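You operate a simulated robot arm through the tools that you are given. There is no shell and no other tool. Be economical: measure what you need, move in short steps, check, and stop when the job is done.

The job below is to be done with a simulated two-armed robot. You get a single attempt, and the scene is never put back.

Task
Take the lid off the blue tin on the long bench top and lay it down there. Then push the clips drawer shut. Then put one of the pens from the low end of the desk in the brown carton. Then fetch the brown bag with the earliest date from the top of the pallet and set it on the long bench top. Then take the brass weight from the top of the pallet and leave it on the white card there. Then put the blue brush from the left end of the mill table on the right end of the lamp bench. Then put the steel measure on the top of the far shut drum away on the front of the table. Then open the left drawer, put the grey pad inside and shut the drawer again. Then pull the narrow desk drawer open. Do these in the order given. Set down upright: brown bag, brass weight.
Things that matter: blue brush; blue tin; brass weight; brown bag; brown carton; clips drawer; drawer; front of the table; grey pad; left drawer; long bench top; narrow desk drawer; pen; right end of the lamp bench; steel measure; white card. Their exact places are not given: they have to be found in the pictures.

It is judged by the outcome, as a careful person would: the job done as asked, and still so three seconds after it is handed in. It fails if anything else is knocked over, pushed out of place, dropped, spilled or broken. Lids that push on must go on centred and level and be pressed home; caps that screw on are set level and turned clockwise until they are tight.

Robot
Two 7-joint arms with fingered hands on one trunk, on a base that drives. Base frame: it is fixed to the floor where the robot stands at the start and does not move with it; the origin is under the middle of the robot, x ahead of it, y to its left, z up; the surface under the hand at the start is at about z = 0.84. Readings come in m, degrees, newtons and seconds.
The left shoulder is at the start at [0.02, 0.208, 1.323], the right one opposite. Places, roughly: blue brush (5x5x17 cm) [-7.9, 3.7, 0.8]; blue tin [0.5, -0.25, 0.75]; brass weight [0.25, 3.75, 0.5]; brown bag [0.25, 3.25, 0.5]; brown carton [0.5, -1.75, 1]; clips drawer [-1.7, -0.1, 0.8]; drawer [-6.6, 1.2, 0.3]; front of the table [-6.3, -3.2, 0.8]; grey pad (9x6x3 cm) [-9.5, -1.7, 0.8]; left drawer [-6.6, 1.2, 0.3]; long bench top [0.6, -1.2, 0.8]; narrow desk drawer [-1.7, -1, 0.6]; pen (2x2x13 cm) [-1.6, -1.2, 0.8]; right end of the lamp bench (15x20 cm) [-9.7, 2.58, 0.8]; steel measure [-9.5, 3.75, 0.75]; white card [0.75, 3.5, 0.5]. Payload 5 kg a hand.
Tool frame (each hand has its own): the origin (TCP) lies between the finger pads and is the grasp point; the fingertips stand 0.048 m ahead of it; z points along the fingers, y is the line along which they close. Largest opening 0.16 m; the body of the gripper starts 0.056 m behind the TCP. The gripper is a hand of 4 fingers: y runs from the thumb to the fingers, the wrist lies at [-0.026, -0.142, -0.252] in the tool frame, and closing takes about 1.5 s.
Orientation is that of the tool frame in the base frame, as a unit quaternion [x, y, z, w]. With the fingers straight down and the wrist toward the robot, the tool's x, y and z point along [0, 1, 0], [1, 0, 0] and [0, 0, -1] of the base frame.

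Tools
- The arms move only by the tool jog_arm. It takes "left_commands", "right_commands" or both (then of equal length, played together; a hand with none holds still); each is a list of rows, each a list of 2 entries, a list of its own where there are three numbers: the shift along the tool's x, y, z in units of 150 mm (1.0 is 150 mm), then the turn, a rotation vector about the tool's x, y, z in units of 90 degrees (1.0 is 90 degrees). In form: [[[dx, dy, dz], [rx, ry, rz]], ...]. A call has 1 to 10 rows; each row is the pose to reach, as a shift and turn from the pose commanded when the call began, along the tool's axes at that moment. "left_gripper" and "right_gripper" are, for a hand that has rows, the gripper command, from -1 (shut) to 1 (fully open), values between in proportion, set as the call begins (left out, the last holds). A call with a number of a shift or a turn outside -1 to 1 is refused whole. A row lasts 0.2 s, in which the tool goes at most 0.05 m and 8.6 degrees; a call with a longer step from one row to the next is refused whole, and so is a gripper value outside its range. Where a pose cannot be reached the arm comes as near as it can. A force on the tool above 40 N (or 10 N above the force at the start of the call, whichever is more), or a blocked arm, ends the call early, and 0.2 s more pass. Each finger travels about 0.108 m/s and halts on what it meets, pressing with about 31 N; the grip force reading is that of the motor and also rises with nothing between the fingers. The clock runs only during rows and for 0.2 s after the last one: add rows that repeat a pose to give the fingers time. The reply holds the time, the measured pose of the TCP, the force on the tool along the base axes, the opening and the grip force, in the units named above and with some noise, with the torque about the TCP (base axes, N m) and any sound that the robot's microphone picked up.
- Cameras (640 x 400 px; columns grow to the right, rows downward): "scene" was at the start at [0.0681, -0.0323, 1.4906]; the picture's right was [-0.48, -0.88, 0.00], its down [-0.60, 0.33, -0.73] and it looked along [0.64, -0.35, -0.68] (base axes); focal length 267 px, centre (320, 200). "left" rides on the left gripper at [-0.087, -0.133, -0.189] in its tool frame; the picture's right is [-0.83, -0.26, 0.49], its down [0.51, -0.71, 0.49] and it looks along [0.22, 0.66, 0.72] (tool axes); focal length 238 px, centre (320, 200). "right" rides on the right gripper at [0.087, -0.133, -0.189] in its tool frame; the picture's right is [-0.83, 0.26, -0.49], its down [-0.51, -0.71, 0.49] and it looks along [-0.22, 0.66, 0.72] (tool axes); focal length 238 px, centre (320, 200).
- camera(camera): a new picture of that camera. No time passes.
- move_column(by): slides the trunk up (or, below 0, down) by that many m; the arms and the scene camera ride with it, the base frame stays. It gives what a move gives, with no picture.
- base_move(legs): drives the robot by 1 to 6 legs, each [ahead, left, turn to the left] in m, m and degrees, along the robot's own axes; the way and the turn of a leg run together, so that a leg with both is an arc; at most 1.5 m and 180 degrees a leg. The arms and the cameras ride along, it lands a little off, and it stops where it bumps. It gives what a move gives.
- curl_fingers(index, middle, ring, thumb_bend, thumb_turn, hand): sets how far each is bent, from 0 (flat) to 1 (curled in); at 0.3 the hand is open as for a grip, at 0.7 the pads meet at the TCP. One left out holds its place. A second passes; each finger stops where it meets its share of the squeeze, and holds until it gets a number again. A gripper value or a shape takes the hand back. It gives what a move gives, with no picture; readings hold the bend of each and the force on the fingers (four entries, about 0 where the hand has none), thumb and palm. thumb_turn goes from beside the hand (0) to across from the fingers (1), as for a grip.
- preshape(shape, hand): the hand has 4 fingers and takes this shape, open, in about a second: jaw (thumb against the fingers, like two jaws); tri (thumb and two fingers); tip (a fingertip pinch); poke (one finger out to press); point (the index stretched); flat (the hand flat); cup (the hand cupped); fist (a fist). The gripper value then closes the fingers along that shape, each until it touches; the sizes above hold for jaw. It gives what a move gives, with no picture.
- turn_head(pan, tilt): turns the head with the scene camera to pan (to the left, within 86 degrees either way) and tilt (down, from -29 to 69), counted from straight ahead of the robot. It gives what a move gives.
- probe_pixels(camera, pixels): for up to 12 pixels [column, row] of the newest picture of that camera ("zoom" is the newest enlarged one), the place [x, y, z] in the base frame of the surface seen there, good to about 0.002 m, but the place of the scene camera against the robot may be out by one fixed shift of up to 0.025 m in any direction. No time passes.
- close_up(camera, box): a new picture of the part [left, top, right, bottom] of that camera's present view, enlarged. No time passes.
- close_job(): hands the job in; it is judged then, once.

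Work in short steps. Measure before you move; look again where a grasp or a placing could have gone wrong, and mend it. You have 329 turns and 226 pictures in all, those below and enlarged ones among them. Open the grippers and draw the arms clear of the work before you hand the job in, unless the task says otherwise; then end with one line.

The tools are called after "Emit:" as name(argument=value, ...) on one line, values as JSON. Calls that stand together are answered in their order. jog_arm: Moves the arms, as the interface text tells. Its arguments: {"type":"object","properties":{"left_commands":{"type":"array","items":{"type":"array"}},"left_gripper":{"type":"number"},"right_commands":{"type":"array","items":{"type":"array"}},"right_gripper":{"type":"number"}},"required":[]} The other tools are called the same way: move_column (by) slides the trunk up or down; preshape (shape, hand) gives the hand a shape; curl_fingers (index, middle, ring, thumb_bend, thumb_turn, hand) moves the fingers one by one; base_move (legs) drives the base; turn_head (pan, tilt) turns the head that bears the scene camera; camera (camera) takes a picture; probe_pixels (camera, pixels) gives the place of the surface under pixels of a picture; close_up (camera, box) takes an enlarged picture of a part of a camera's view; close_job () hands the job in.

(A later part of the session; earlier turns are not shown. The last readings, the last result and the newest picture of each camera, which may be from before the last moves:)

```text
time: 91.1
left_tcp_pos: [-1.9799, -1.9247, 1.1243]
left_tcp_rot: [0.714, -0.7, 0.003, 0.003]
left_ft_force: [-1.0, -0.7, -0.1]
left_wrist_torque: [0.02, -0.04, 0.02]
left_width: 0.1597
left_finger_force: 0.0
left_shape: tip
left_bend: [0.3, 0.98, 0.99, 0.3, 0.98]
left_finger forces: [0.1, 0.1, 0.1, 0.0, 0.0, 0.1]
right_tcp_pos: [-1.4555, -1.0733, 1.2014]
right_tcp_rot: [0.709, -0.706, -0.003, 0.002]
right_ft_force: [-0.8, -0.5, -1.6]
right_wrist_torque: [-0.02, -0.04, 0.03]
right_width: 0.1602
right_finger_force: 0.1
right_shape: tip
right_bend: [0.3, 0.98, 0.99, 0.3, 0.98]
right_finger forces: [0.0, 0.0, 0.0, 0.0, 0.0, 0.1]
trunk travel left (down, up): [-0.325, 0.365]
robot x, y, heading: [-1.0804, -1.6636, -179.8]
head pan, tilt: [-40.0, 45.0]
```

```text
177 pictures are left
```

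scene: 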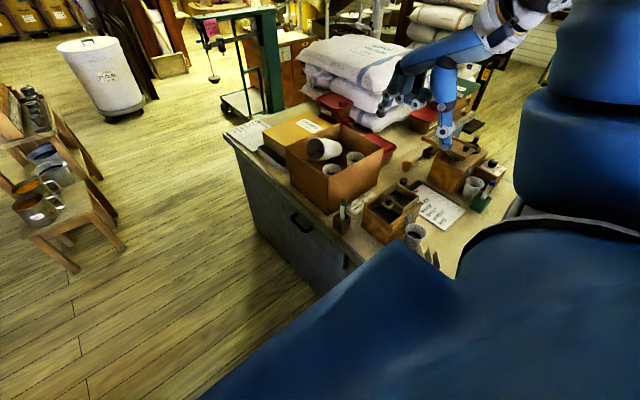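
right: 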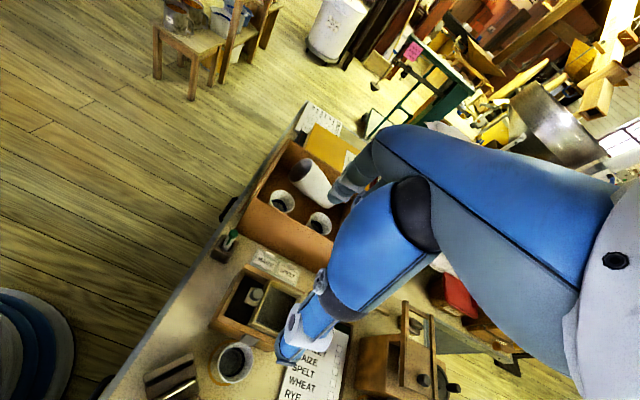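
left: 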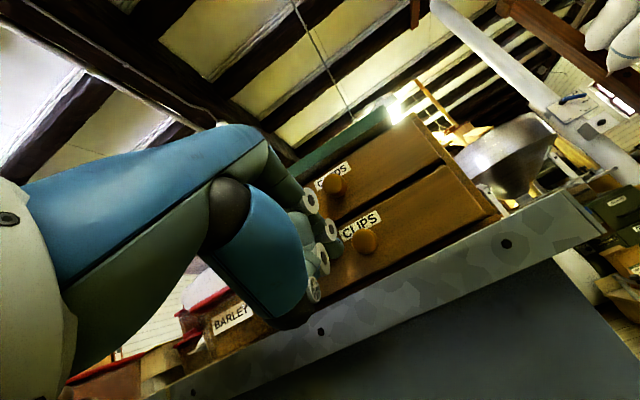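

The pen is at right-camera (230,240). I zoom and probe.

Emit:
close_up(camera="right", box=[190, 200, 310, 290])

Emit:
probe_pixels(camera="zoom", pixels=[[232, 178], [225, 190], [218, 205], [210, 225], [160, 265], [195, 295], [310, 205], [240, 165], [330, 300]])

```text
4.44 times, centred on (250, 245) of right
```

zoom: 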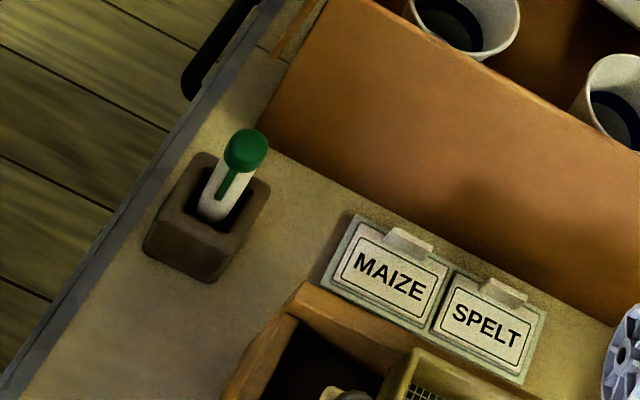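

```text
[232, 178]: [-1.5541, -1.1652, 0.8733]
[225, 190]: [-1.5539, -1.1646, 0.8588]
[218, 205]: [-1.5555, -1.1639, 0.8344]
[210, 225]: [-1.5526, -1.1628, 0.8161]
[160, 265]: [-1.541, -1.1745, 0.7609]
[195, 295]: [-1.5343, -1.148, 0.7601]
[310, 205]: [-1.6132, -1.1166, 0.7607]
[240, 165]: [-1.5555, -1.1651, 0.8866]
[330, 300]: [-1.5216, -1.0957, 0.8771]
```

Pen axis ≈ (-1.561,-1.166). I probe the carton rim and grinder box heights nearby, since the hand must fit.

Emit:
probe_pixels(camera="right", pixels=[[250, 202], [290, 225], [325, 262], [283, 202], [320, 222], [315, 180], [228, 300], [262, 295], [272, 320]])

```text
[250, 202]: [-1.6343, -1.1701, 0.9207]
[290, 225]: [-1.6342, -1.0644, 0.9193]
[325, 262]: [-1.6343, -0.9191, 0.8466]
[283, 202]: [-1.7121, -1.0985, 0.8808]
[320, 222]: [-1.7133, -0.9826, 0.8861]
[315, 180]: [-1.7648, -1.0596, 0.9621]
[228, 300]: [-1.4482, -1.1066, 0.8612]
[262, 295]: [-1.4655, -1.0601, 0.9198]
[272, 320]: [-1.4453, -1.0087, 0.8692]
```

Carton rim is 0.92 at x -1.634, enough room. I move over the pen with the pinch opened to about 0.055 and stop above it.

Emit:
jog_arm(right_commands=[[[0.2, 0.22, 0], [0, 0, 0]], [[0.4, 0.44, 0], [0, 0, 0]], [[0.618, 0.66, 0], [0, 0, 0]], [[0.618, 0.703, 0.25], [0, 0, 0]], [[0.618, 0.703, 0.5], [0, 0, 0]], [[0.618, 0.703, 0.75], [0, 0, 0]], [[0.618, 0.703, 1], [0, 0, 0]], [[0.618, 0.703, 1], [0, 0, 0]]], right_gripper=-0.25)

Emit:
camera(camera="right")

Emit:
close_up(camera="scene", box=[280, 80, 480, 260])

```text
time: 92.9
left_tcp_pos: [-1.9795, -1.9272, 1.1261]
left_tcp_rot: [0.714, -0.7, 0.004, 0.004]
left_ft_force: [0.9, -0.9, 0.2]
left_wrist_torque: [0.12, 0.06, -0.03]
left_width: 0.1599
left_finger_force: 0.1
left_shape: tip
left_bend: [0.3, 0.98, 0.99, 0.3, 0.98]
left_finger forces: [0.1, 0.1, 0.0, 0.0, 0.0, 0.0]
right_tcp_pos: [-1.5603, -1.1673, 1.0526]
right_tcp_rot: [0.708, -0.706, -0.004, 0.002]
right_ft_force: [0.8, -1.5, 0.1]
right_wrist_torque: [0.09, 0.04, -0.03]
right_width: 0.0612
right_finger_force: 0.0
right_shape: tip
right_bend: [0.73, 0.98, 0.99, 0.73, 1.0]
right_finger forces: [0.0, 0.0, 0.0, 0.0, 0.0, 0.1]
trunk travel left (down, up): [-0.325, 0.365]
robot x, y, heading: [-1.0802, -1.6573, -180.1]
head pan, tilt: [-40.0, 45.0]
```

```text
175 pictures are left
```

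right: 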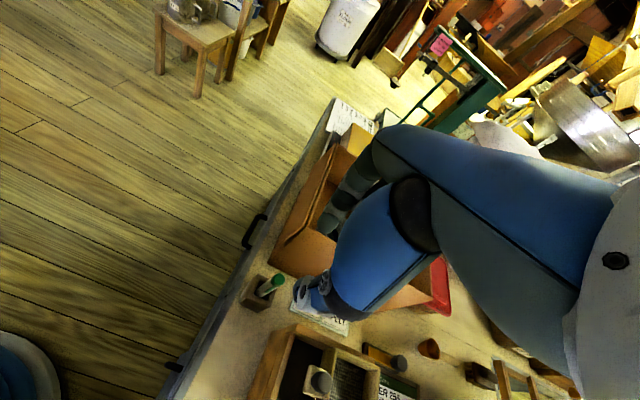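

```text
2.22 times, centred on (380, 170) of scene
```

zoom: 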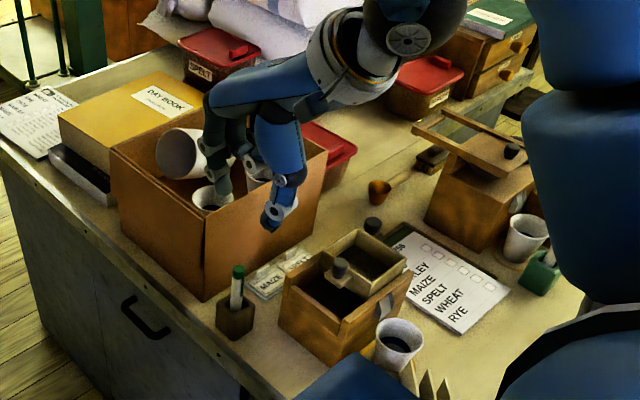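

Aligned in plan. I go down 0.10 m and check again.

Emit:
jog_arm(right_commands=[[[0, 0, 0.25], [0, 0, 0]], [[0, 0, 0.5], [0, 0, 0]], [[0, 0, 0.68], [0, 0, 0]], [[0, 0, 0.68], [0, 0, 0]]])

Emit:
camera(camera="right")

Emit:
close_up(camera="scene", box=[310, 110, 450, 240])

```text
time: 93.9
left_tcp_pos: [-1.9799, -1.9257, 1.1253]
left_tcp_rot: [0.714, -0.7, 0.004, 0.003]
left_ft_force: [-0.1, -0.4, 0.3]
left_wrist_torque: [0.03, 0.02, -0.01]
left_width: 0.16
left_finger_force: 0.2
left_shape: tip
left_bend: [0.3, 0.98, 0.99, 0.3, 0.98]
left_finger forces: [0.1, 0.1, 0.1, 0.0, 0.0, 0.0]
right_tcp_pos: [-1.5616, -1.1662, 0.9502]
right_tcp_rot: [0.709, -0.705, -0.004, 0.001]
right_ft_force: [-0.3, -0.9, 1.0]
right_wrist_torque: [0.06, 0.01, 0.01]
right_width: 0.0614
right_finger_force: 0.1
right_shape: tip
right_bend: [0.73, 0.98, 0.99, 0.73, 1.0]
right_finger forces: [0.0, 0.0, 0.0, 0.0, 0.1, 0.0]
trunk travel left (down, up): [-0.325, 0.365]
robot x, y, heading: [-1.0765, -1.6589, -179.7]
head pan, tilt: [-40.0, 45.0]
```

```text
173 pictures are left
```

right: 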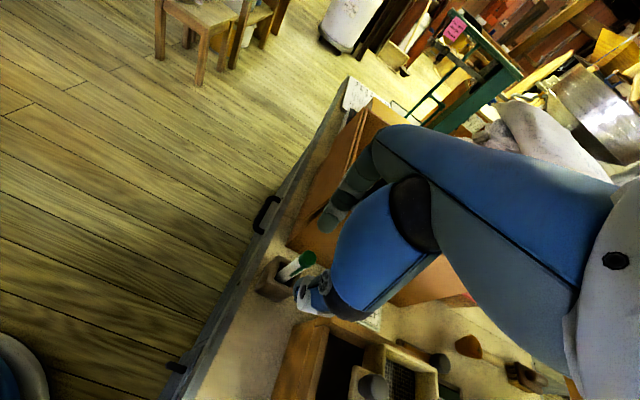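

```text
3.08 times, centred on (380, 175) of scene
```

zoom: 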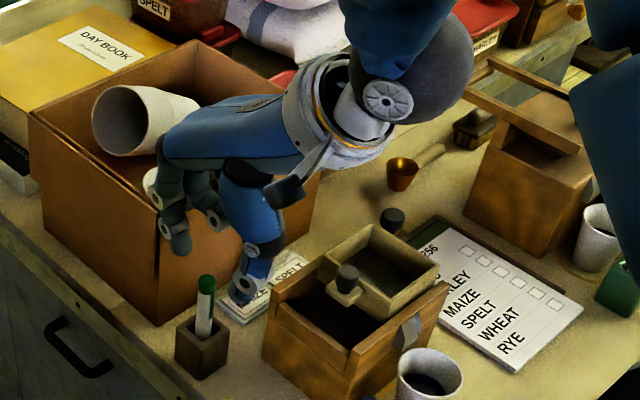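

Emit:
probe_pixels(camera="zoom", pixels=[[172, 225], [180, 248], [212, 222], [205, 200], [155, 200], [165, 180], [240, 295], [190, 285], [170, 160]])

```text
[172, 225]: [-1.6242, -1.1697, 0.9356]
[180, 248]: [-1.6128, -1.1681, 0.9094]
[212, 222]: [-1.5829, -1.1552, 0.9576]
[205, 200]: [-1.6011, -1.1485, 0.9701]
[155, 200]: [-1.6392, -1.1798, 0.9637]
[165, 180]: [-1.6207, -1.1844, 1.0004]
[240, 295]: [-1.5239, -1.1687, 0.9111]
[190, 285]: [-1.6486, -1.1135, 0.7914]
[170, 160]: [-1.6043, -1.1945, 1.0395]
```

The index knuckle would come close to the carton rim. I raise slightly and turn the hand 50° clockwise (seen from above) so the fingers come down beside the carton.

Emit:
jog_arm(right_commands=[[[0, 0, -0.2], [0, 0, 0.09]], [[0, 0, -0.3], [0, 0, 0.18]], [[0, 0, -0.3], [0, 0, 0.27]], [[0, 0, -0.3], [0, 0, 0.36]], [[0, 0, -0.3], [0, 0, 0.45]], [[0, 0, -0.3], [0, 0, 0.54]], [[0, 0, -0.3], [0, 0, 0.56]], [[0, 0, -0.3], [0, 0, 0.56]]], right_gripper=-0.35)

Emit:
camera(camera="right")

Emit:
close_up(camera="scene", box=[310, 110, 450, 240])

```text
time: 95.7
left_tcp_pos: [-1.9805, -1.9263, 1.1244]
left_tcp_rot: [0.714, -0.7, 0.003, 0.004]
left_ft_force: [0.2, -0.1, -0.3]
left_wrist_torque: [-0.01, 0.01, 0.02]
left_width: 0.1603
left_finger_force: 0.0
left_shape: tip
left_bend: [0.3, 0.98, 0.99, 0.3, 0.98]
left_finger forces: [0.0, 0.0, 0.0, 0.0, 0.1, 0.1]
right_tcp_pos: [-1.5624, -1.1654, 0.9954]
right_tcp_rot: [-0.34, 0.941, 0.001, -0.002]
right_ft_force: [0.4, 0.0, 0.4]
right_wrist_torque: [0.02, -0.01, 0.0]
right_width: 0.0527
right_finger_force: 0.1
right_shape: tip
right_bend: [0.73, 0.98, 0.99, 0.73, 1.0]
right_finger forces: [0.0, 0.0, 0.1, 0.0, 0.1, 0.0]
trunk travel left (down, up): [-0.325, 0.365]
robot x, y, heading: [-1.0795, -1.661, -179.9]
head pan, tilt: [-40.0, 45.0]
```

```text
171 pictures are left
```

right: 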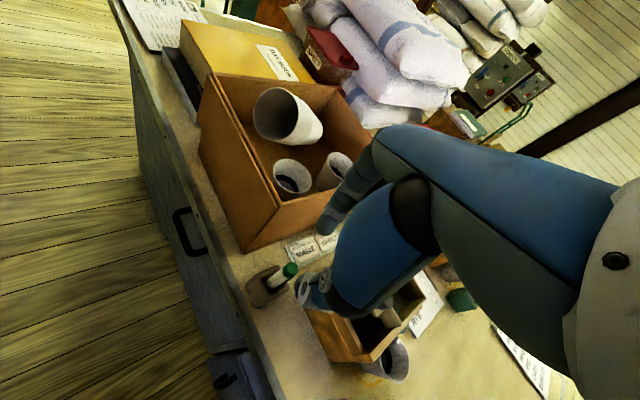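

```text
3.08 times, centred on (380, 175) of scene
```

zoom: 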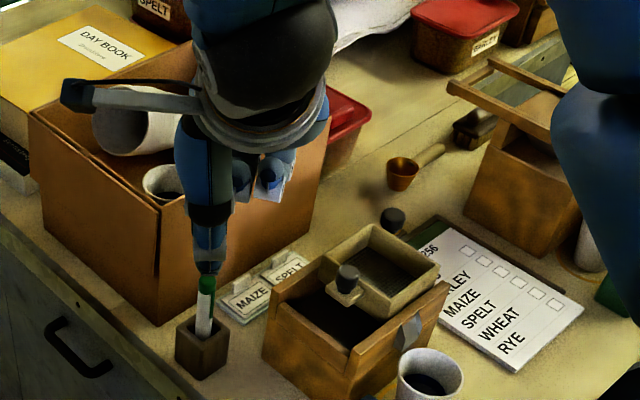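

Now the fingers fit beside the carton. I re-probe the pen's top with the hand camera.

Emit:
probe_pixels(camera="right", pixels=[[289, 270], [283, 273], [275, 279], [318, 283], [328, 222], [313, 300], [308, 290]])

```text
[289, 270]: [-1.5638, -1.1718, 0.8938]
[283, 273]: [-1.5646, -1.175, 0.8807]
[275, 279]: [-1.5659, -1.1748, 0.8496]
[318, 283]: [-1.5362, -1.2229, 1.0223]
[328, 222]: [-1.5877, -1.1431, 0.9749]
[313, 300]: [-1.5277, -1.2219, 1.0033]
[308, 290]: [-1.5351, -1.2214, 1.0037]
```

Pen axis ≈(-1.560,-1.167). I lower 0.095 m and close.

Emit:
jog_arm(right_commands=[[[0, 0, 0.2], [0, 0, 0]], [[0, 0, 0.4], [0, 0, 0]], [[0, 0, 0.55], [0, 0, 0]], [[0, 0, 0.64], [0, 0, 0]], [[0, 0, 0.64], [0, 0, 0]]])

Emit:
jog_arm(right_commands=[[[0, 0, 0], [0, 0, 0]], [[0, 0, 0], [0, 0, 0]], [[0, 0, 0], [0, 0, 0]], [[0, 0, 0], [0, 0, 0]]], right_gripper=-1)

Emit:
close_up(camera="scene", box=[310, 110, 450, 240])

```text
time: 96.9
left_tcp_pos: [-1.9805, -1.9255, 1.1239]
left_tcp_rot: [0.715, -0.699, 0.003, 0.003]
left_ft_force: [-0.2, -0.4, -0.3]
left_wrist_torque: [0.05, 0.0, -0.01]
left_width: 0.1595
left_finger_force: 0.1
left_shape: tip
left_bend: [0.3, 0.98, 0.99, 0.3, 0.98]
left_finger forces: [0.1, 0.0, 0.0, 0.0, 0.0, 0.0]
right_tcp_pos: [-1.5637, -1.1672, 0.8973]
right_tcp_rot: [-0.34, 0.94, 0.002, -0.003]
right_ft_force: [0.7, 0.4, 0.1]
right_wrist_torque: [0.02, 0.0, 0.0]
right_width: 0.0529
right_finger_force: 0.1
right_shape: tip
right_bend: [0.73, 0.98, 0.99, 0.73, 1.0]
right_finger forces: [0.0, 0.1, 0.0, 0.0, 0.0, 0.0]
trunk travel left (down, up): [-0.325, 0.365]
robot x, y, heading: [-1.0812, -1.661, -179.8]
head pan, tilt: [-40.0, 45.0]
```

```text
time: 97.9
left_tcp_pos: [-1.9801, -1.9251, 1.1245]
left_tcp_rot: [0.714, -0.7, 0.003, 0.003]
left_ft_force: [-0.8, -0.7, 1.0]
left_wrist_torque: [-0.03, -0.02, 0.02]
left_width: 0.1599
left_finger_force: 0.1
left_shape: tip
left_bend: [0.3, 0.98, 0.99, 0.3, 0.98]
left_finger forces: [0.0, 0.0, 0.0, 0.0, 0.0, 0.0]
right_tcp_pos: [-1.563, -1.1672, 0.8978]
right_tcp_rot: [-0.34, 0.94, 0.002, -0.003]
right_ft_force: [0.1, 0.0, 0.5]
right_wrist_torque: [0.03, 0.04, 0.07]
right_width: 0.0117
right_finger_force: 30.8
right_shape: tip
right_bend: [0.65, 1.0, 1.0, 0.73, 1.0]
right_finger forces: [27.0, 0.0, 0.1, 0.1, 27.4, 0.0]
trunk travel left (down, up): [-0.325, 0.365]
robot x, y, heading: [-1.0797, -1.6592, -179.6]
head pan, tilt: [-40.0, 45.0]
```

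```text
3.08 times, centred on (380, 175) of scene
```

zoom: 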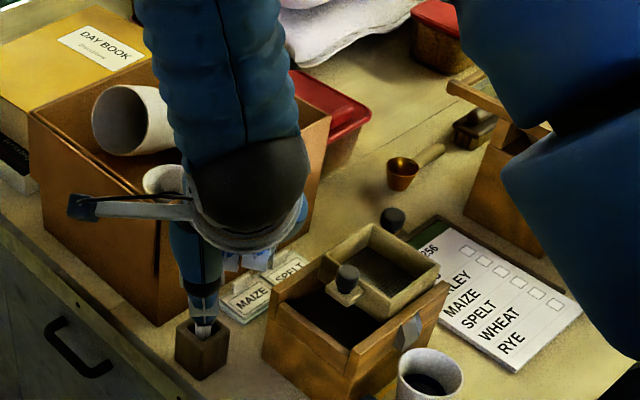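

The pen is pinched (12 mm, 27 N). I lift it straight out.

Emit:
jog_arm(right_commands=[[[0, 0, -0.15], [0, 0, 0]], [[0, 0, -0.35], [0, 0, 0]], [[0, 0, -0.6], [0, 0, 0]], [[0, 0, -0.85], [0, 0, 0]], [[0, 0, -1], [0, 0, 0]]])

Emit:
jog_arm(right_commands=[[[0, 0, -0.25], [0, 0, 0]], [[0, 0, -0.5], [0, 0, 0]], [[0, 0, -0.75], [0, 0, 0]], [[0, 0, -1], [0, 0, 0]]])

Emit:
close_up(camera="scene", box=[290, 30, 470, 240])

```text
time: 99.1
left_tcp_pos: [-1.9792, -1.9264, 1.1249]
left_tcp_rot: [0.714, -0.7, 0.003, 0.004]
left_ft_force: [1.2, 0.0, 0.4]
left_wrist_torque: [-0.01, 0.02, -0.02]
left_width: 0.16
left_finger_force: 0.0
left_shape: tip
left_bend: [0.3, 0.98, 0.99, 0.3, 0.98]
left_finger forces: [0.0, 0.0, 0.1, 0.0, 0.0, 0.1]
right_tcp_pos: [-1.5591, -1.1662, 1.0497]
right_tcp_rot: [-0.34, 0.94, 0.003, -0.003]
right_ft_force: [0.2, -0.6, 0.1]
right_wrist_torque: [-0.02, 0.07, 0.04]
right_width: 0.0116
right_finger_force: 30.8
right_shape: tip
right_bend: [0.65, 1.0, 1.0, 0.73, 1.0]
right_finger forces: [27.1, 0.0, 0.1, 0.0, 27.4, 0.1]
trunk travel left (down, up): [-0.325, 0.365]
robot x, y, heading: [-1.077, -1.6597, -180.0]
head pan, tilt: [-40.0, 45.0]
```

```text
time: 100.1
left_tcp_pos: [-1.9798, -1.9282, 1.1268]
left_tcp_rot: [0.714, -0.7, 0.002, 0.004]
left_ft_force: [1.4, -2.1, 0.0]
left_wrist_torque: [0.05, 0.04, -0.03]
left_width: 0.1601
left_finger_force: 0.0
left_shape: tip
left_bend: [0.3, 0.98, 0.99, 0.3, 0.98]
left_finger forces: [0.0, 0.0, 0.0, 0.0, 0.1, 0.1]
right_tcp_pos: [-1.5583, -1.1658, 1.2004]
right_tcp_rot: [-0.341, 0.94, 0.002, -0.003]
right_ft_force: [0.8, -0.9, -0.3]
right_wrist_torque: [0.03, 0.1, 0.01]
right_width: 0.0114
right_finger_force: 31.1
right_shape: tip
right_bend: [0.65, 1.0, 1.0, 0.73, 1.0]
right_finger forces: [27.0, 0.1, 0.1, 0.1, 27.3, 0.0]
trunk travel left (down, up): [-0.325, 0.365]
robot x, y, heading: [-1.0802, -1.6624, -179.7]
head pan, tilt: [-40.0, 45.0]
```

```text
1.90 times, centred on (380, 135) of scene
```

zoom: 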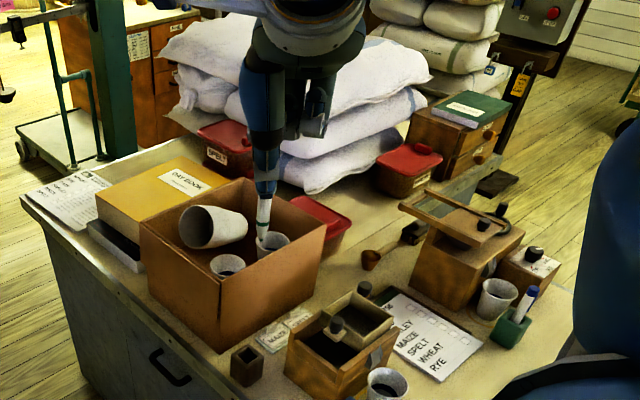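

Pen held well. I pull the left hand in closer, then back away and turn round to face the bench.

Emit:
jog_arm(left_commands=[[[0, -0.25, -0.2], [0, 0, 0]], [[0, -0.5, -0.4], [0, 0, 0]], [[0, -0.75, -0.6], [0, 0, 0]], [[0, -1, -0.7], [0, 0, 0]], [[0, -1, -0.7], [0, 0, 0]]])

Emit:
jog_arm(left_commands=[[[0, -0.25, 0], [0, 0, 0]], [[0, -0.5, 0], [0, 0, 0]], [[0, -0.75, 0], [0, 0, 0]], [[0, -1, 0], [0, 0, 0]]])

Emit:
base_move(legs=[[-0.75, 0, 0], [0, 0, 90], [0, 0, 90]])

Emit:
turn_head(pan=0, tilt=35)

Emit:
camera(camera="scene")

```text
time: 101.3
left_tcp_pos: [-1.8302, -1.9231, 1.2285]
left_tcp_rot: [0.714, -0.7, 0.004, 0.004]
left_ft_force: [-1.6, 0.1, -0.4]
left_wrist_torque: [0.02, -0.14, -0.04]
left_width: 0.1601
left_finger_force: 0.1
left_shape: tip
left_bend: [0.3, 0.98, 0.99, 0.3, 0.98]
left_finger forces: [0.0, 0.1, 0.0, 0.0, 0.0, 0.0]
right_tcp_pos: [-1.5612, -1.1643, 1.1974]
right_tcp_rot: [-0.34, 0.94, 0.001, -0.001]
right_ft_force: [-1.7, -0.4, -0.7]
right_wrist_torque: [0.01, -0.11, -0.03]
right_width: 0.0116
right_finger_force: 31.2
right_shape: tip
right_bend: [0.65, 1.0, 1.0, 0.73, 1.0]
right_finger forces: [27.0, 0.1, 0.0, 0.0, 27.3, 0.0]
trunk travel left (down, up): [-0.325, 0.365]
robot x, y, heading: [-1.0771, -1.6611, -179.8]
head pan, tilt: [-40.0, 45.0]
```

```text
time: 102.3
left_tcp_pos: [-1.6764, -1.9167, 1.2307]
left_tcp_rot: [0.714, -0.7, 0.004, 0.005]
left_ft_force: [0.7, 0.8, 0.0]
left_wrist_torque: [-0.02, 0.08, 0.03]
left_width: 0.16
left_finger_force: 0.1
left_shape: tip
left_bend: [0.3, 0.98, 0.99, 0.3, 0.98]
left_finger forces: [0.0, 0.0, 0.0, 0.0, 0.1, 0.0]
right_tcp_pos: [-1.5564, -1.1647, 1.2002]
right_tcp_rot: [-0.34, 0.941, 0.002, -0.004]
right_ft_force: [1.0, -0.4, 1.0]
right_wrist_torque: [-0.02, 0.14, 0.02]
right_width: 0.0116
right_finger_force: 30.9
right_shape: tip
right_bend: [0.65, 1.0, 1.0, 0.73, 1.0]
right_finger forces: [27.1, 0.0, 0.1, 0.0, 27.2, 0.0]
trunk travel left (down, up): [-0.325, 0.365]
robot x, y, heading: [-1.077, -1.6613, -179.8]
head pan, tilt: [-40.0, 45.0]
```

```text
time: 114.0
left_tcp_pos: [0.2705, -1.3921, 1.2287]
left_tcp_rot: [0.693, 0.72, 0.004, -0.004]
left_ft_force: [-1.4, 0.3, 0.3]
left_wrist_torque: [0.01, 0.0, 0.0]
left_width: 0.1599
left_finger_force: 0.1
left_shape: tip
left_bend: [0.3, 0.98, 0.99, 0.3, 0.98]
left_finger forces: [0.0, 0.1, 0.0, 0.0, 0.0, 0.0]
right_tcp_pos: [0.1635, -2.1456, 1.1992]
right_tcp_rot: [0.937, 0.348, 0.003, 0.003]
right_ft_force: [0.3, -0.2, -0.3]
right_wrist_torque: [0.01, 0.0, 0.01]
right_width: 0.0114
right_finger_force: 31.2
right_shape: tip
right_bend: [0.65, 1.0, 1.0, 0.73, 1.0]
right_finger forces: [26.3, 0.0, 0.1, 0.0, 26.7, 0.0]
trunk travel left (down, up): [-0.325, 0.365]
robot x, y, heading: [-0.3244, -1.6607, 1.0]
head pan, tilt: [-40.0, 45.0]
```

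```text
time: 115.1
left_tcp_pos: [0.2697, -1.3913, 1.2296]
left_tcp_rot: [0.693, 0.721, 0.003, -0.004]
left_ft_force: [-0.5, 0.6, -0.1]
left_wrist_torque: [0.01, 0.0, -0.01]
left_width: 0.1601
left_finger_force: 0.1
left_shape: tip
left_bend: [0.3, 0.98, 0.99, 0.3, 0.98]
left_finger forces: [0.1, 0.0, 0.0, 0.0, 0.0, 0.1]
right_tcp_pos: [0.1635, -2.1453, 1.1988]
right_tcp_rot: [0.937, 0.348, 0.002, 0.001]
right_ft_force: [-0.7, -0.5, 0.5]
right_wrist_torque: [-0.01, 0.03, 0.02]
right_width: 0.0114
right_finger_force: 31.1
right_shape: tip
right_bend: [0.65, 1.0, 1.0, 0.73, 1.0]
right_finger forces: [26.3, 0.1, 0.0, 0.0, 26.7, 0.0]
trunk travel left (down, up): [-0.325, 0.365]
robot x, y, heading: [-0.3229, -1.6579, 1.1]
head pan, tilt: [0.0, 35.0]
```

```text
167 pictures are left
```

scene: 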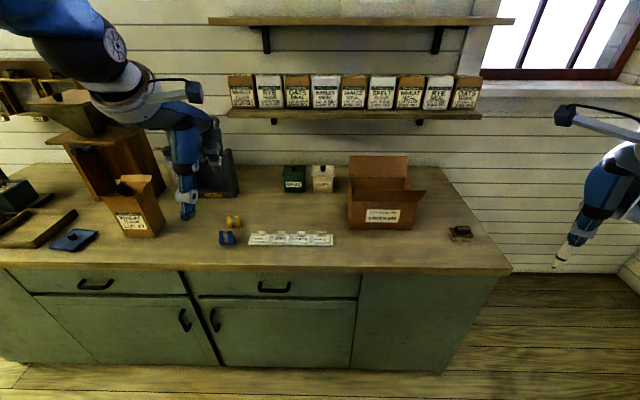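

The brown carton on the bench is at (382,195). I probe it.

Emit:
probe_pixels(camera="scene", pixels=[[348, 205], [412, 207], [425, 192], [352, 180], [407, 180], [380, 185], [400, 222], [350, 158], [405, 158], [290, 238], [460, 232], [380, 215]])

Emit:
close_up(camera="scene", box=[210, 140, 490, 260])

```text
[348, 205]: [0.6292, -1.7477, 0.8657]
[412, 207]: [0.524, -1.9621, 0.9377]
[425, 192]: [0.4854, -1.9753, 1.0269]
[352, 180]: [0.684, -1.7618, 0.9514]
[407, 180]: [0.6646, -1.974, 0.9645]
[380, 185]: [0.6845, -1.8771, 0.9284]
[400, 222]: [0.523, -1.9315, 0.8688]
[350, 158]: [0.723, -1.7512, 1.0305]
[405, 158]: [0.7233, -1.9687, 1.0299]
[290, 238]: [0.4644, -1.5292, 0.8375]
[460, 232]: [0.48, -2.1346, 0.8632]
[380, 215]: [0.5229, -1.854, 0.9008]
```

```text
2.29 times, centred on (350, 200) of scene
```

zoom: 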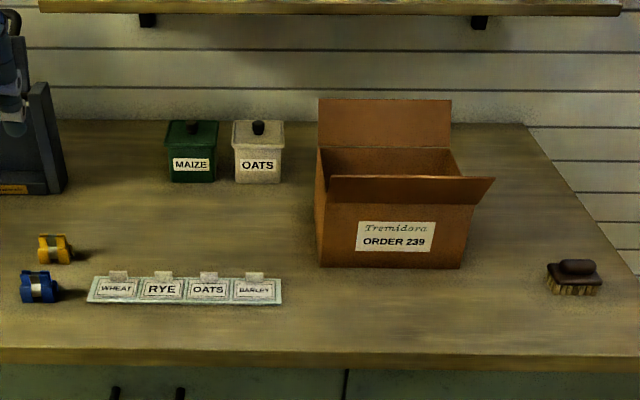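

Carton interior centre ≈ (0.63,-1.86), walls to 0.97, flaps to 1.04. I raise both hands (left also drawn back), then drive nearer.

Emit:
jog_arm(left_commands=[[[0, -0.2, -0.2], [0, 0, 0]], [[0, -0.4, -0.4], [0, 0, 0]], [[0, -0.6, -0.6], [0, 0, 0]], [[0, -0.7, -0.75], [0, 0, 0]]], right_commands=[[[0, 0, -0.2], [0, 0, 0]], [[0, 0, -0.4], [0, 0, 0]], [[0, 0, -0.55], [0, 0, 0]], [[0, 0, -0.55], [0, 0, 0]]])

Emit:
base_move(legs=[[0.33, 0.285, -1]])

Emit:
turn_head(pan=-20, tilt=40)

Emit:
camera(camera="scene")

Emit:
camera(camera="right")

```text
time: 116.1
left_tcp_pos: [0.2653, -1.3928, 1.2314]
left_tcp_rot: [0.694, 0.72, 0.001, -0.005]
left_ft_force: [0.4, -0.7, -0.3]
left_wrist_torque: [0.01, 0.02, 0.01]
left_width: 0.1598
left_finger_force: 0.0
left_shape: tip
left_bend: [0.3, 0.98, 0.99, 0.3, 0.97]
left_finger forces: [0.1, 0.0, 0.0, 0.0, 0.1, 0.1]
left hand out of reach, approached as far as the arm can: row 1, 2, 3, 4
right_tcp_pos: [0.1617, -2.1456, 1.2809]
right_tcp_rot: [0.937, 0.348, 0.002, 0.001]
right_ft_force: [0.1, -0.5, -1.0]
right_wrist_torque: [0.01, 0.03, 0.01]
right_width: 0.0112
right_finger_force: 31.3
right_shape: tip
right_bend: [0.65, 1.0, 1.0, 0.73, 1.0]
right_finger forces: [26.4, 0.0, 0.0, 0.0, 26.8, 0.1]
trunk travel left (down, up): [-0.325, 0.365]
robot x, y, heading: [-0.3247, -1.6574, 1.2]
head pan, tilt: [0.0, 35.0]
```

```text
time: 118.8
left_tcp_pos: [0.5901, -1.1118, 1.2303]
left_tcp_rot: [0.7, 0.714, 0.002, -0.005]
left_ft_force: [0.2, -0.2, -0.7]
left_wrist_torque: [-0.05, 0.02, 0.01]
left_width: 0.16
left_finger_force: 0.0
left_shape: tip
left_bend: [0.3, 0.98, 0.99, 0.3, 0.97]
left_finger forces: [0.1, 0.1, 0.0, 0.1, 0.1, 0.1]
right_tcp_pos: [0.4751, -1.8645, 1.2812]
right_tcp_rot: [0.94, 0.341, 0.003, 0.001]
right_ft_force: [-0.2, 0.4, 0.1]
right_wrist_torque: [-0.03, 0.03, -0.02]
right_width: 0.0114
right_finger_force: 30.7
right_shape: tip
right_bend: [0.65, 1.0, 1.0, 0.73, 1.0]
right_finger forces: [26.4, 0.1, 0.0, 0.1, 26.8, 0.0]
trunk travel left (down, up): [-0.325, 0.365]
robot x, y, heading: [-0.0042, -1.3673, 0.4]
head pan, tilt: [0.0, 35.0]
```

```text
time: 119.6
left_tcp_pos: [0.5891, -1.1123, 1.2314]
left_tcp_rot: [0.699, 0.715, 0.001, -0.005]
left_ft_force: [-0.9, 0.0, -0.9]
left_wrist_torque: [0.01, -0.03, 0.02]
left_width: 0.1599
left_finger_force: 0.0
left_shape: tip
left_bend: [0.3, 0.98, 0.99, 0.3, 0.97]
left_finger forces: [0.0, 0.1, 0.1, 0.0, 0.1, 0.0]
right_tcp_pos: [0.4756, -1.8645, 1.2817]
right_tcp_rot: [0.94, 0.341, 0.002, 0.001]
right_ft_force: [-0.7, -0.6, 0.1]
right_wrist_torque: [0.02, -0.04, -0.01]
right_width: 0.0115
right_finger_force: 31.3
right_shape: tip
right_bend: [0.65, 1.0, 1.0, 0.73, 1.0]
right_finger forces: [26.4, 0.1, 0.1, 0.0, 26.7, 0.0]
trunk travel left (down, up): [-0.325, 0.365]
robot x, y, heading: [-0.002, -1.3721, 0.2]
head pan, tilt: [-20.0, 40.0]
```

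```text
165 pictures are left
```

scene: 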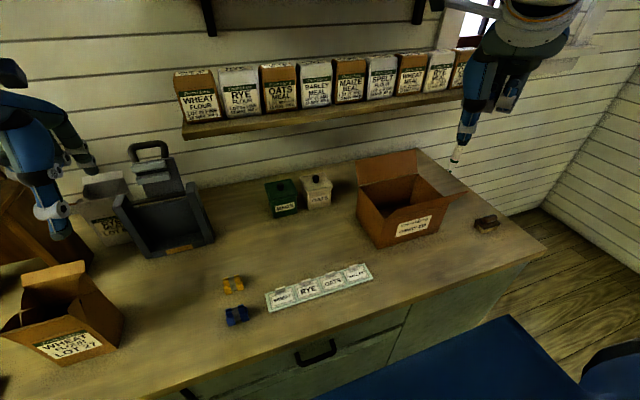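

```text
164 pictures are left
```

right: 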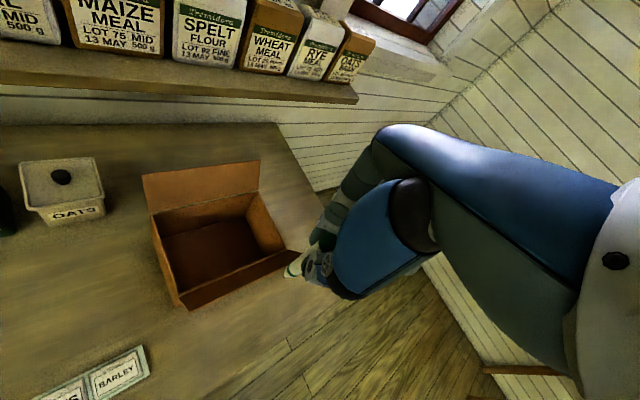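

I measure the carton's opening with the hand camera.

Emit:
probe_pixels(camera="right", pixels=[[153, 212], [259, 191], [178, 305], [285, 250], [210, 250], [142, 178], [258, 162], [300, 251], [190, 300], [292, 270]])

```text
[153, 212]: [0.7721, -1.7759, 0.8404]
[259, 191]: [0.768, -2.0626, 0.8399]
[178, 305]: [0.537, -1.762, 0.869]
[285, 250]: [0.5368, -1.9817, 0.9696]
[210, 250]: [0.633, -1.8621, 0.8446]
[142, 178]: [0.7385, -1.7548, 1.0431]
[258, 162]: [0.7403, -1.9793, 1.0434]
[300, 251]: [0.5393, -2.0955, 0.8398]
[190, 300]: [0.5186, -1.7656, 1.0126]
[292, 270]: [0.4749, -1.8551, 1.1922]
```

Interior spans x 0.545–0.735, y -1.76…-1.98, floor 0.845. I move the pen over its centre, then down.

Emit:
jog_arm(right_commands=[[[0.211, 0.176, 0], [0, 0, 0]], [[0.422, 0.352, 0], [0, 0, 0]], [[0.633, 0.528, 0], [0, 0, 0]], [[0.844, 0.705, 0], [0, 0, 0]], [[0.844, 0.705, 0.3], [0, 0, 0]], [[0.844, 0.705, 0.6], [0, 0, 0]], [[0.844, 0.705, 0.9], [0, 0, 0]], [[0.844, 0.705, 0.9], [0, 0, 0]]])

Emit:
camera(camera="right")

Emit:
close_up(camera="scene", box=[320, 60, 540, 260])

```text
time: 121.4
left_tcp_pos: [0.5886, -1.1133, 1.2323]
left_tcp_rot: [0.7, 0.714, 0.002, -0.005]
left_ft_force: [-0.9, -0.6, 0.7]
left_wrist_torque: [-0.02, -0.06, -0.02]
left_width: 0.1601
left_finger_force: 0.1
left_shape: tip
left_bend: [0.3, 0.98, 0.99, 0.3, 0.97]
left_finger forces: [0.0, 0.0, 0.0, 0.0, 0.0, 0.1]
right_tcp_pos: [0.6422, -1.8665, 1.1444]
right_tcp_rot: [0.94, 0.341, 0.002, 0.003]
right_ft_force: [-0.1, -0.5, -0.6]
right_wrist_torque: [-0.04, -0.04, -0.04]
right_width: 0.0113
right_finger_force: 30.5
right_shape: tip
right_bend: [0.65, 1.0, 1.0, 0.73, 1.0]
right_finger forces: [26.4, 0.0, 0.0, 0.0, 26.8, 0.0]
trunk travel left (down, up): [-0.325, 0.365]
robot x, y, heading: [-0.0046, -1.3695, 0.4]
head pan, tilt: [-20.0, 40.0]
```

```text
163 pictures are left
```

right: 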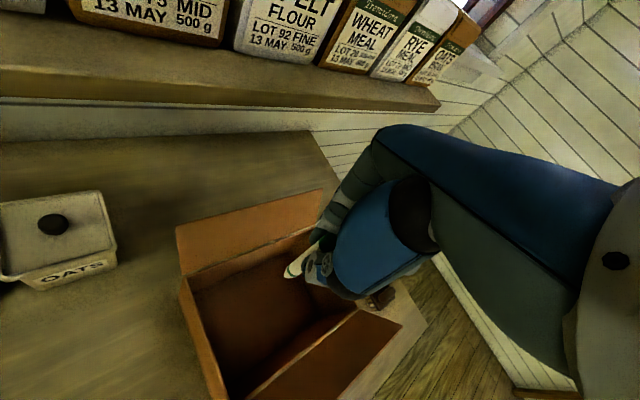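

```text
2.00 times, centred on (430, 160) of scene
```

zoom: 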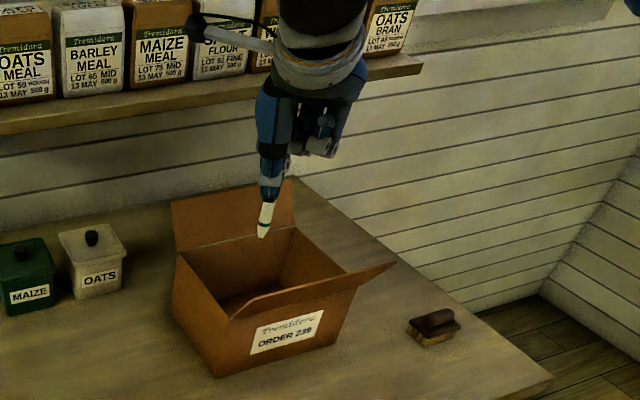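

Pen is over the opening. I lower it into the carton.

Emit:
jog_arm(right_commands=[[[0, 0, 0.25], [0, 0, 0]], [[0, 0, 0.5], [0, 0, 0]], [[0, 0, 0.75], [0, 0, 0]], [[0, 0, 0.97], [0, 0, 0]], [[0, 0, 0.97], [0, 0, 0]]])

Emit:
camera(camera="right")

```text
time: 122.6
left_tcp_pos: [0.5878, -1.1132, 1.2313]
left_tcp_rot: [0.699, 0.715, 0.001, -0.005]
left_ft_force: [0.5, -0.2, 0.3]
left_wrist_torque: [-0.03, -0.03, -0.02]
left_width: 0.1601
left_finger_force: 0.0
left_shape: tip
left_bend: [0.3, 0.98, 0.99, 0.3, 0.97]
left_finger forces: [0.0, 0.1, 0.0, 0.1, 0.0, 0.0]
right_tcp_pos: [0.6417, -1.867, 1.0005]
right_tcp_rot: [0.94, 0.341, 0.004, 0.001]
right_ft_force: [-0.3, 0.5, -0.2]
right_wrist_torque: [-0.07, -0.07, 0.01]
right_width: 0.0114
right_finger_force: 31.2
right_shape: tip
right_bend: [0.65, 1.0, 1.0, 0.73, 1.0]
right_finger forces: [26.4, 0.0, 0.0, 0.0, 26.8, 0.0]
trunk travel left (down, up): [-0.325, 0.365]
robot x, y, heading: [-0.0051, -1.37, 0.3]
head pan, tilt: [-20.0, 40.0]
```

```text
161 pictures are left
```

right: 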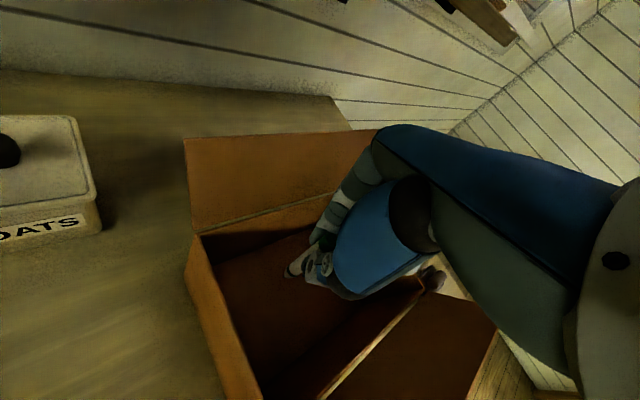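

Emit:
probe_pixels(camera="right", pixels=[[291, 272], [295, 265], [275, 290]])

Emit:
jog_arm(right_commands=[[[0, 0, 0.05], [0, 0, 0]], [[0, 0, 0.1], [0, 0, 0]], [[0, 0, 0.14], [0, 0, 0]], [[0, 0, 0.17], [0, 0, 0]]])

Emit:
close_up(camera="right", box=[200, 180, 400, 340])

```text
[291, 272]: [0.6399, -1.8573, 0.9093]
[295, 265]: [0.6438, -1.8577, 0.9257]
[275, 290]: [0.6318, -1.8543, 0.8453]
```

```text
time: 123.6
left_tcp_pos: [0.5905, -1.1126, 1.2304]
left_tcp_rot: [0.7, 0.714, 0.001, -0.006]
left_ft_force: [-0.4, -0.5, -0.4]
left_wrist_torque: [0.01, -0.02, -0.03]
left_width: 0.1598
left_finger_force: 0.1
left_shape: tip
left_bend: [0.3, 0.98, 0.99, 0.3, 0.97]
left_finger forces: [0.1, 0.1, 0.1, 0.0, 0.0, 0.1]
right_tcp_pos: [0.643, -1.8662, 0.9756]
right_tcp_rot: [0.94, 0.342, 0.002, 0.001]
right_ft_force: [0.6, 0.2, -0.8]
right_wrist_torque: [-0.04, 0.06, 0.0]
right_width: 0.0113
right_finger_force: 31.0
right_shape: tip
right_bend: [0.65, 1.0, 1.0, 0.73, 1.0]
right_finger forces: [26.4, 0.0, 0.0, 0.0, 26.7, 0.0]
trunk travel left (down, up): [-0.325, 0.365]
robot x, y, heading: [-0.0053, -1.374, 0.2]
head pan, tilt: [-20.0, 40.0]
```

```text
2.50 times, centred on (300, 260) of right
```

zoom: 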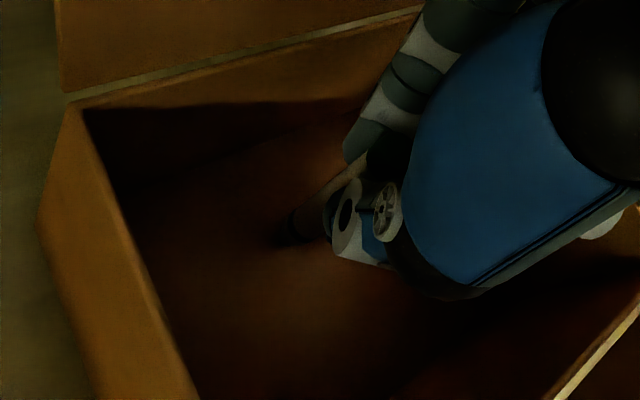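

No contact yet; a little lower.

Emit:
jog_arm(right_commands=[[[0, 0, 0.04], [0, 0, 0]], [[0, 0, 0.08], [0, 0, 0]], [[0, 0, 0.12], [0, 0, 0]], [[0, 0, 0.14], [0, 0, 0]]])

Emit:
close_up(camera="scene", box=[330, 60, 520, 260])

```text
time: 124.2
left_tcp_pos: [0.5894, -1.1137, 1.2306]
left_tcp_rot: [0.7, 0.714, 0.001, -0.004]
left_ft_force: [1.0, -0.9, 0.0]
left_wrist_torque: [0.04, 0.1, 0.01]
left_width: 0.1598
left_finger_force: 0.0
left_shape: tip
left_bend: [0.3, 0.98, 0.99, 0.3, 0.97]
left_finger forces: [0.0, 0.1, 0.1, 0.0, 0.1, 0.1]
right_tcp_pos: [0.6502, -1.8696, 0.9732]
right_tcp_rot: [0.94, 0.341, 0.01, 0.009]
right_ft_force: [2.0, -0.3, 19.9]
right_wrist_torque: [0.12, 0.16, 0.01]
right_width: 0.013
right_finger_force: 31.4
right_shape: tip
right_bend: [0.64, 1.0, 1.0, 0.74, 1.0]
right_finger forces: [33.5, 0.0, 0.0, 0.0, 36.1, 0.0]
trunk travel left (down, up): [-0.325, 0.365]
robot x, y, heading: [-0.0008, -1.3723, 0.3]
head pan, tilt: [-20.0, 40.0]
stopped in row 3 (right hand): the force on the tool passed its limit at 45 N (the readings are from after the stop); the commanded pose is now the measured one
```

```text
2.00 times, centred on (425, 160) of scene
```

zoom: 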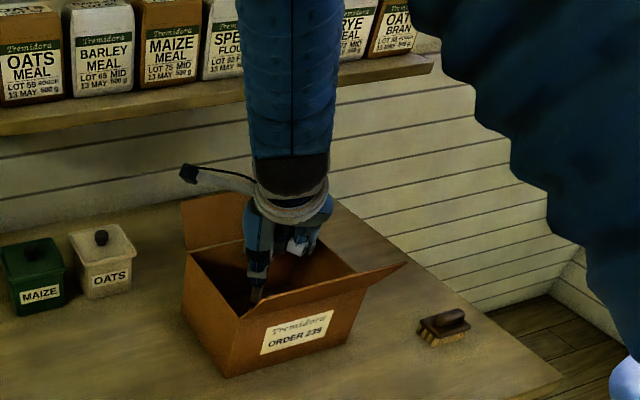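

Contact: the pen stands on the carton floor. I open and lift out.

Emit:
jog_arm(right_commands=[[[0, 0, -0.03], [0, 0, 0]], [[0, 0, -0.03], [0, 0, 0]], [[0, 0, -0.03], [0, 0, 0]], [[0, 0, -0.03], [0, 0, 0]]], right_gripper=-0.4)

Emit:
jog_arm(right_commands=[[[0, 0, -0.25], [0, 0, 0]], [[0, 0, -0.5], [0, 0, 0]], [[0, 0, -0.75], [0, 0, 0]], [[0, 0, -1], [0, 0, 0]]])

Emit:
jog_arm(right_commands=[[[0, 0, -0.25], [0, 0, 0]], [[0, 0, -0.5], [0, 0, 0]], [[-0.2, -0.2, -0.7], [0, 0, 0]], [[-0.42, -0.35, -0.8], [0, 0, 0]], [[-0.63, -0.53, -0.8], [0, 0, 0]], [[-0.84, -0.7, -0.8], [0, 0, 0]]])

Emit:
camera(camera="right")

```text
time: 125.2
left_tcp_pos: [0.5893, -1.1123, 1.231]
left_tcp_rot: [0.7, 0.714, 0.002, -0.005]
left_ft_force: [0.1, 0.5, 0.6]
left_wrist_torque: [0.01, -0.01, 0.02]
left_width: 0.16
left_finger_force: 0.0
left_shape: tip
left_bend: [0.3, 0.98, 0.99, 0.3, 0.97]
left_finger forces: [0.0, 0.1, 0.0, 0.1, 0.1, 0.1]
right_tcp_pos: [0.6483, -1.8681, 0.9747]
right_tcp_rot: [0.94, 0.341, 0.008, 0.007]
right_ft_force: [0.4, -0.7, -0.1]
right_wrist_torque: [0.02, -0.03, 0.01]
right_width: 0.0475
right_finger_force: 0.1
right_shape: tip
right_bend: [0.73, 0.98, 0.99, 0.74, 1.0]
right_finger forces: [0.1, 0.1, 0.1, 0.0, 0.0, 0.0]
trunk travel left (down, up): [-0.325, 0.365]
robot x, y, heading: [-0.0046, -1.3697, 0.6]
head pan, tilt: [-20.0, 40.0]
```

```text
time: 126.2
left_tcp_pos: [0.5884, -1.1125, 1.2309]
left_tcp_rot: [0.7, 0.714, 0.002, -0.005]
left_ft_force: [0.2, 0.0, -0.5]
left_wrist_torque: [-0.05, -0.08, -0.02]
left_width: 0.1597
left_finger_force: 0.2
left_shape: tip
left_bend: [0.3, 0.98, 0.99, 0.3, 0.97]
left_finger forces: [0.0, 0.0, 0.1, 0.0, 0.1, 0.0]
right_tcp_pos: [0.6435, -1.865, 1.1269]
right_tcp_rot: [0.94, 0.341, 0.008, 0.006]
right_ft_force: [-1.9, 0.5, -1.4]
right_wrist_torque: [-0.07, -0.13, 0.02]
right_width: 0.0475
right_finger_force: 0.0
right_shape: tip
right_bend: [0.73, 0.98, 0.99, 0.74, 1.0]
right_finger forces: [0.0, 0.0, 0.0, 0.0, 0.0, 0.0]
trunk travel left (down, up): [-0.325, 0.365]
robot x, y, heading: [0.0002, -1.3712, 0.4]
head pan, tilt: [-20.0, 40.0]
```

```text
refused: row 3 steps farther than a row can; nothing moved
```

```text
158 pictures are left
```

right: 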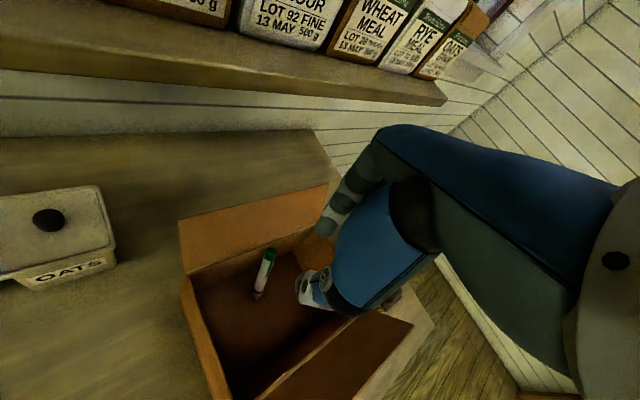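

The pen is inside the carton, leaning on its back wall. I withdraw the right hand up and back.

Emit:
jog_arm(right_commands=[[[0, 0, -0.3], [0, 0, 0]], [[0, 0, -0.6], [0, 0, 0]], [[-0.2, -0.17, -0.6], [0, 0, 0]], [[-0.42, -0.35, -0.6], [0, 0, 0]], [[-0.63, -0.53, -0.6], [0, 0, 0]], [[-0.84, -0.7, -0.6], [0, 0, 0]]], right_gripper=1)

Emit:
base_move(legs=[[-0.5, 0, 0], [0, 0, 90]])

Emit:
turn_head(pan=0, tilt=20)

Emit:
camera(camera="scene")

```text
time: 127.6
left_tcp_pos: [0.5873, -1.113, 1.2329]
left_tcp_rot: [0.699, 0.715, 0.001, -0.004]
left_ft_force: [-1.2, 0.5, 1.4]
left_wrist_torque: [-0.01, -0.11, 0.05]
left_width: 0.1599
left_finger_force: 0.0
left_shape: tip
left_bend: [0.3, 0.98, 0.99, 0.3, 0.97]
left_finger forces: [0.1, 0.0, 0.0, 0.0, 0.0, 0.0]
right_tcp_pos: [0.4784, -1.8672, 1.2128]
right_tcp_rot: [0.939, 0.343, 0.009, 0.006]
right_ft_force: [-1.8, 0.9, 0.6]
right_wrist_torque: [0.0, -0.08, 0.04]
right_width: 0.1597
right_finger_force: 0.1
right_shape: tip
right_bend: [0.3, 0.98, 0.99, 0.3, 0.98]
right_finger forces: [0.1, 0.0, 0.0, 0.0, 0.0, 0.1]
trunk travel left (down, up): [-0.325, 0.365]
robot x, y, heading: [-0.0092, -1.3707, 0.3]
head pan, tilt: [-20.0, 40.0]
```

```text
time: 134.5
left_tcp_pos: [-0.7827, -0.7842, 1.2323]
left_tcp_rot: [-0.019, 1.0, -0.002, -0.004]
left_ft_force: [-0.3, -0.6, -0.7]
left_wrist_torque: [0.0, 0.03, -0.01]
left_width: 0.16
left_finger_force: 0.1
left_shape: tip
left_bend: [0.3, 0.98, 0.99, 0.3, 0.97]
left_finger forces: [0.0, 0.0, 0.1, 0.0, 0.0, 0.0]
right_tcp_pos: [-0.0269, -0.8797, 1.2124]
right_tcp_rot: [0.414, 0.91, 0.01, -0.001]
right_ft_force: [0.3, 1.1, -0.4]
right_wrist_torque: [-0.01, 0.0, -0.01]
right_width: 0.1598
right_finger_force: 0.1
right_shape: tip
right_bend: [0.3, 0.98, 0.99, 0.3, 0.98]
right_finger forces: [0.0, 0.1, 0.0, 0.0, 0.0, 0.0]
trunk travel left (down, up): [-0.325, 0.365]
robot x, y, heading: [-0.513, -1.3738, 91.6]
head pan, tilt: [-20.0, 40.0]
```

```text
time: 135.3
left_tcp_pos: [-0.783, -0.7854, 1.2311]
left_tcp_rot: [-0.02, 1.0, -0.002, -0.005]
left_ft_force: [1.0, -0.4, 0.5]
left_wrist_torque: [0.01, 0.0, 0.06]
left_width: 0.16
left_finger_force: 0.1
left_shape: tip
left_bend: [0.3, 0.98, 0.99, 0.3, 0.97]
left_finger forces: [0.0, 0.0, 0.1, 0.0, 0.1, 0.1]
right_tcp_pos: [-0.026, -0.8791, 1.2113]
right_tcp_rot: [0.415, 0.91, 0.01, -0.001]
right_ft_force: [-0.4, -0.3, 0.6]
right_wrist_torque: [-0.03, 0.04, 0.01]
right_width: 0.1598
right_finger_force: 0.0
right_shape: tip
right_bend: [0.3, 0.98, 0.99, 0.3, 0.98]
right_finger forces: [0.0, 0.0, 0.0, 0.1, 0.0, 0.1]
trunk travel left (down, up): [-0.325, 0.365]
robot x, y, heading: [-0.5134, -1.3702, 91.5]
head pan, tilt: [0.0, 20.0]
```

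```text
157 pictures are left
```

scene: 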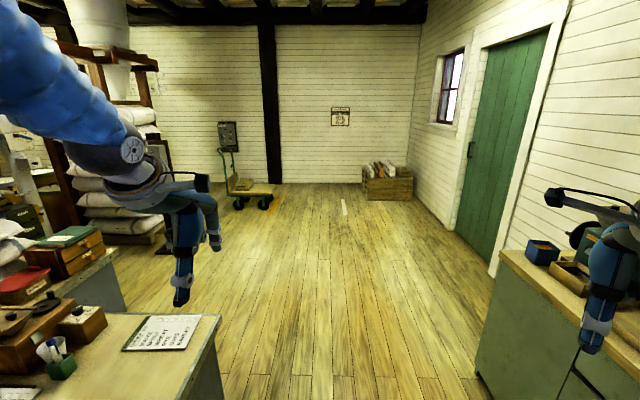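

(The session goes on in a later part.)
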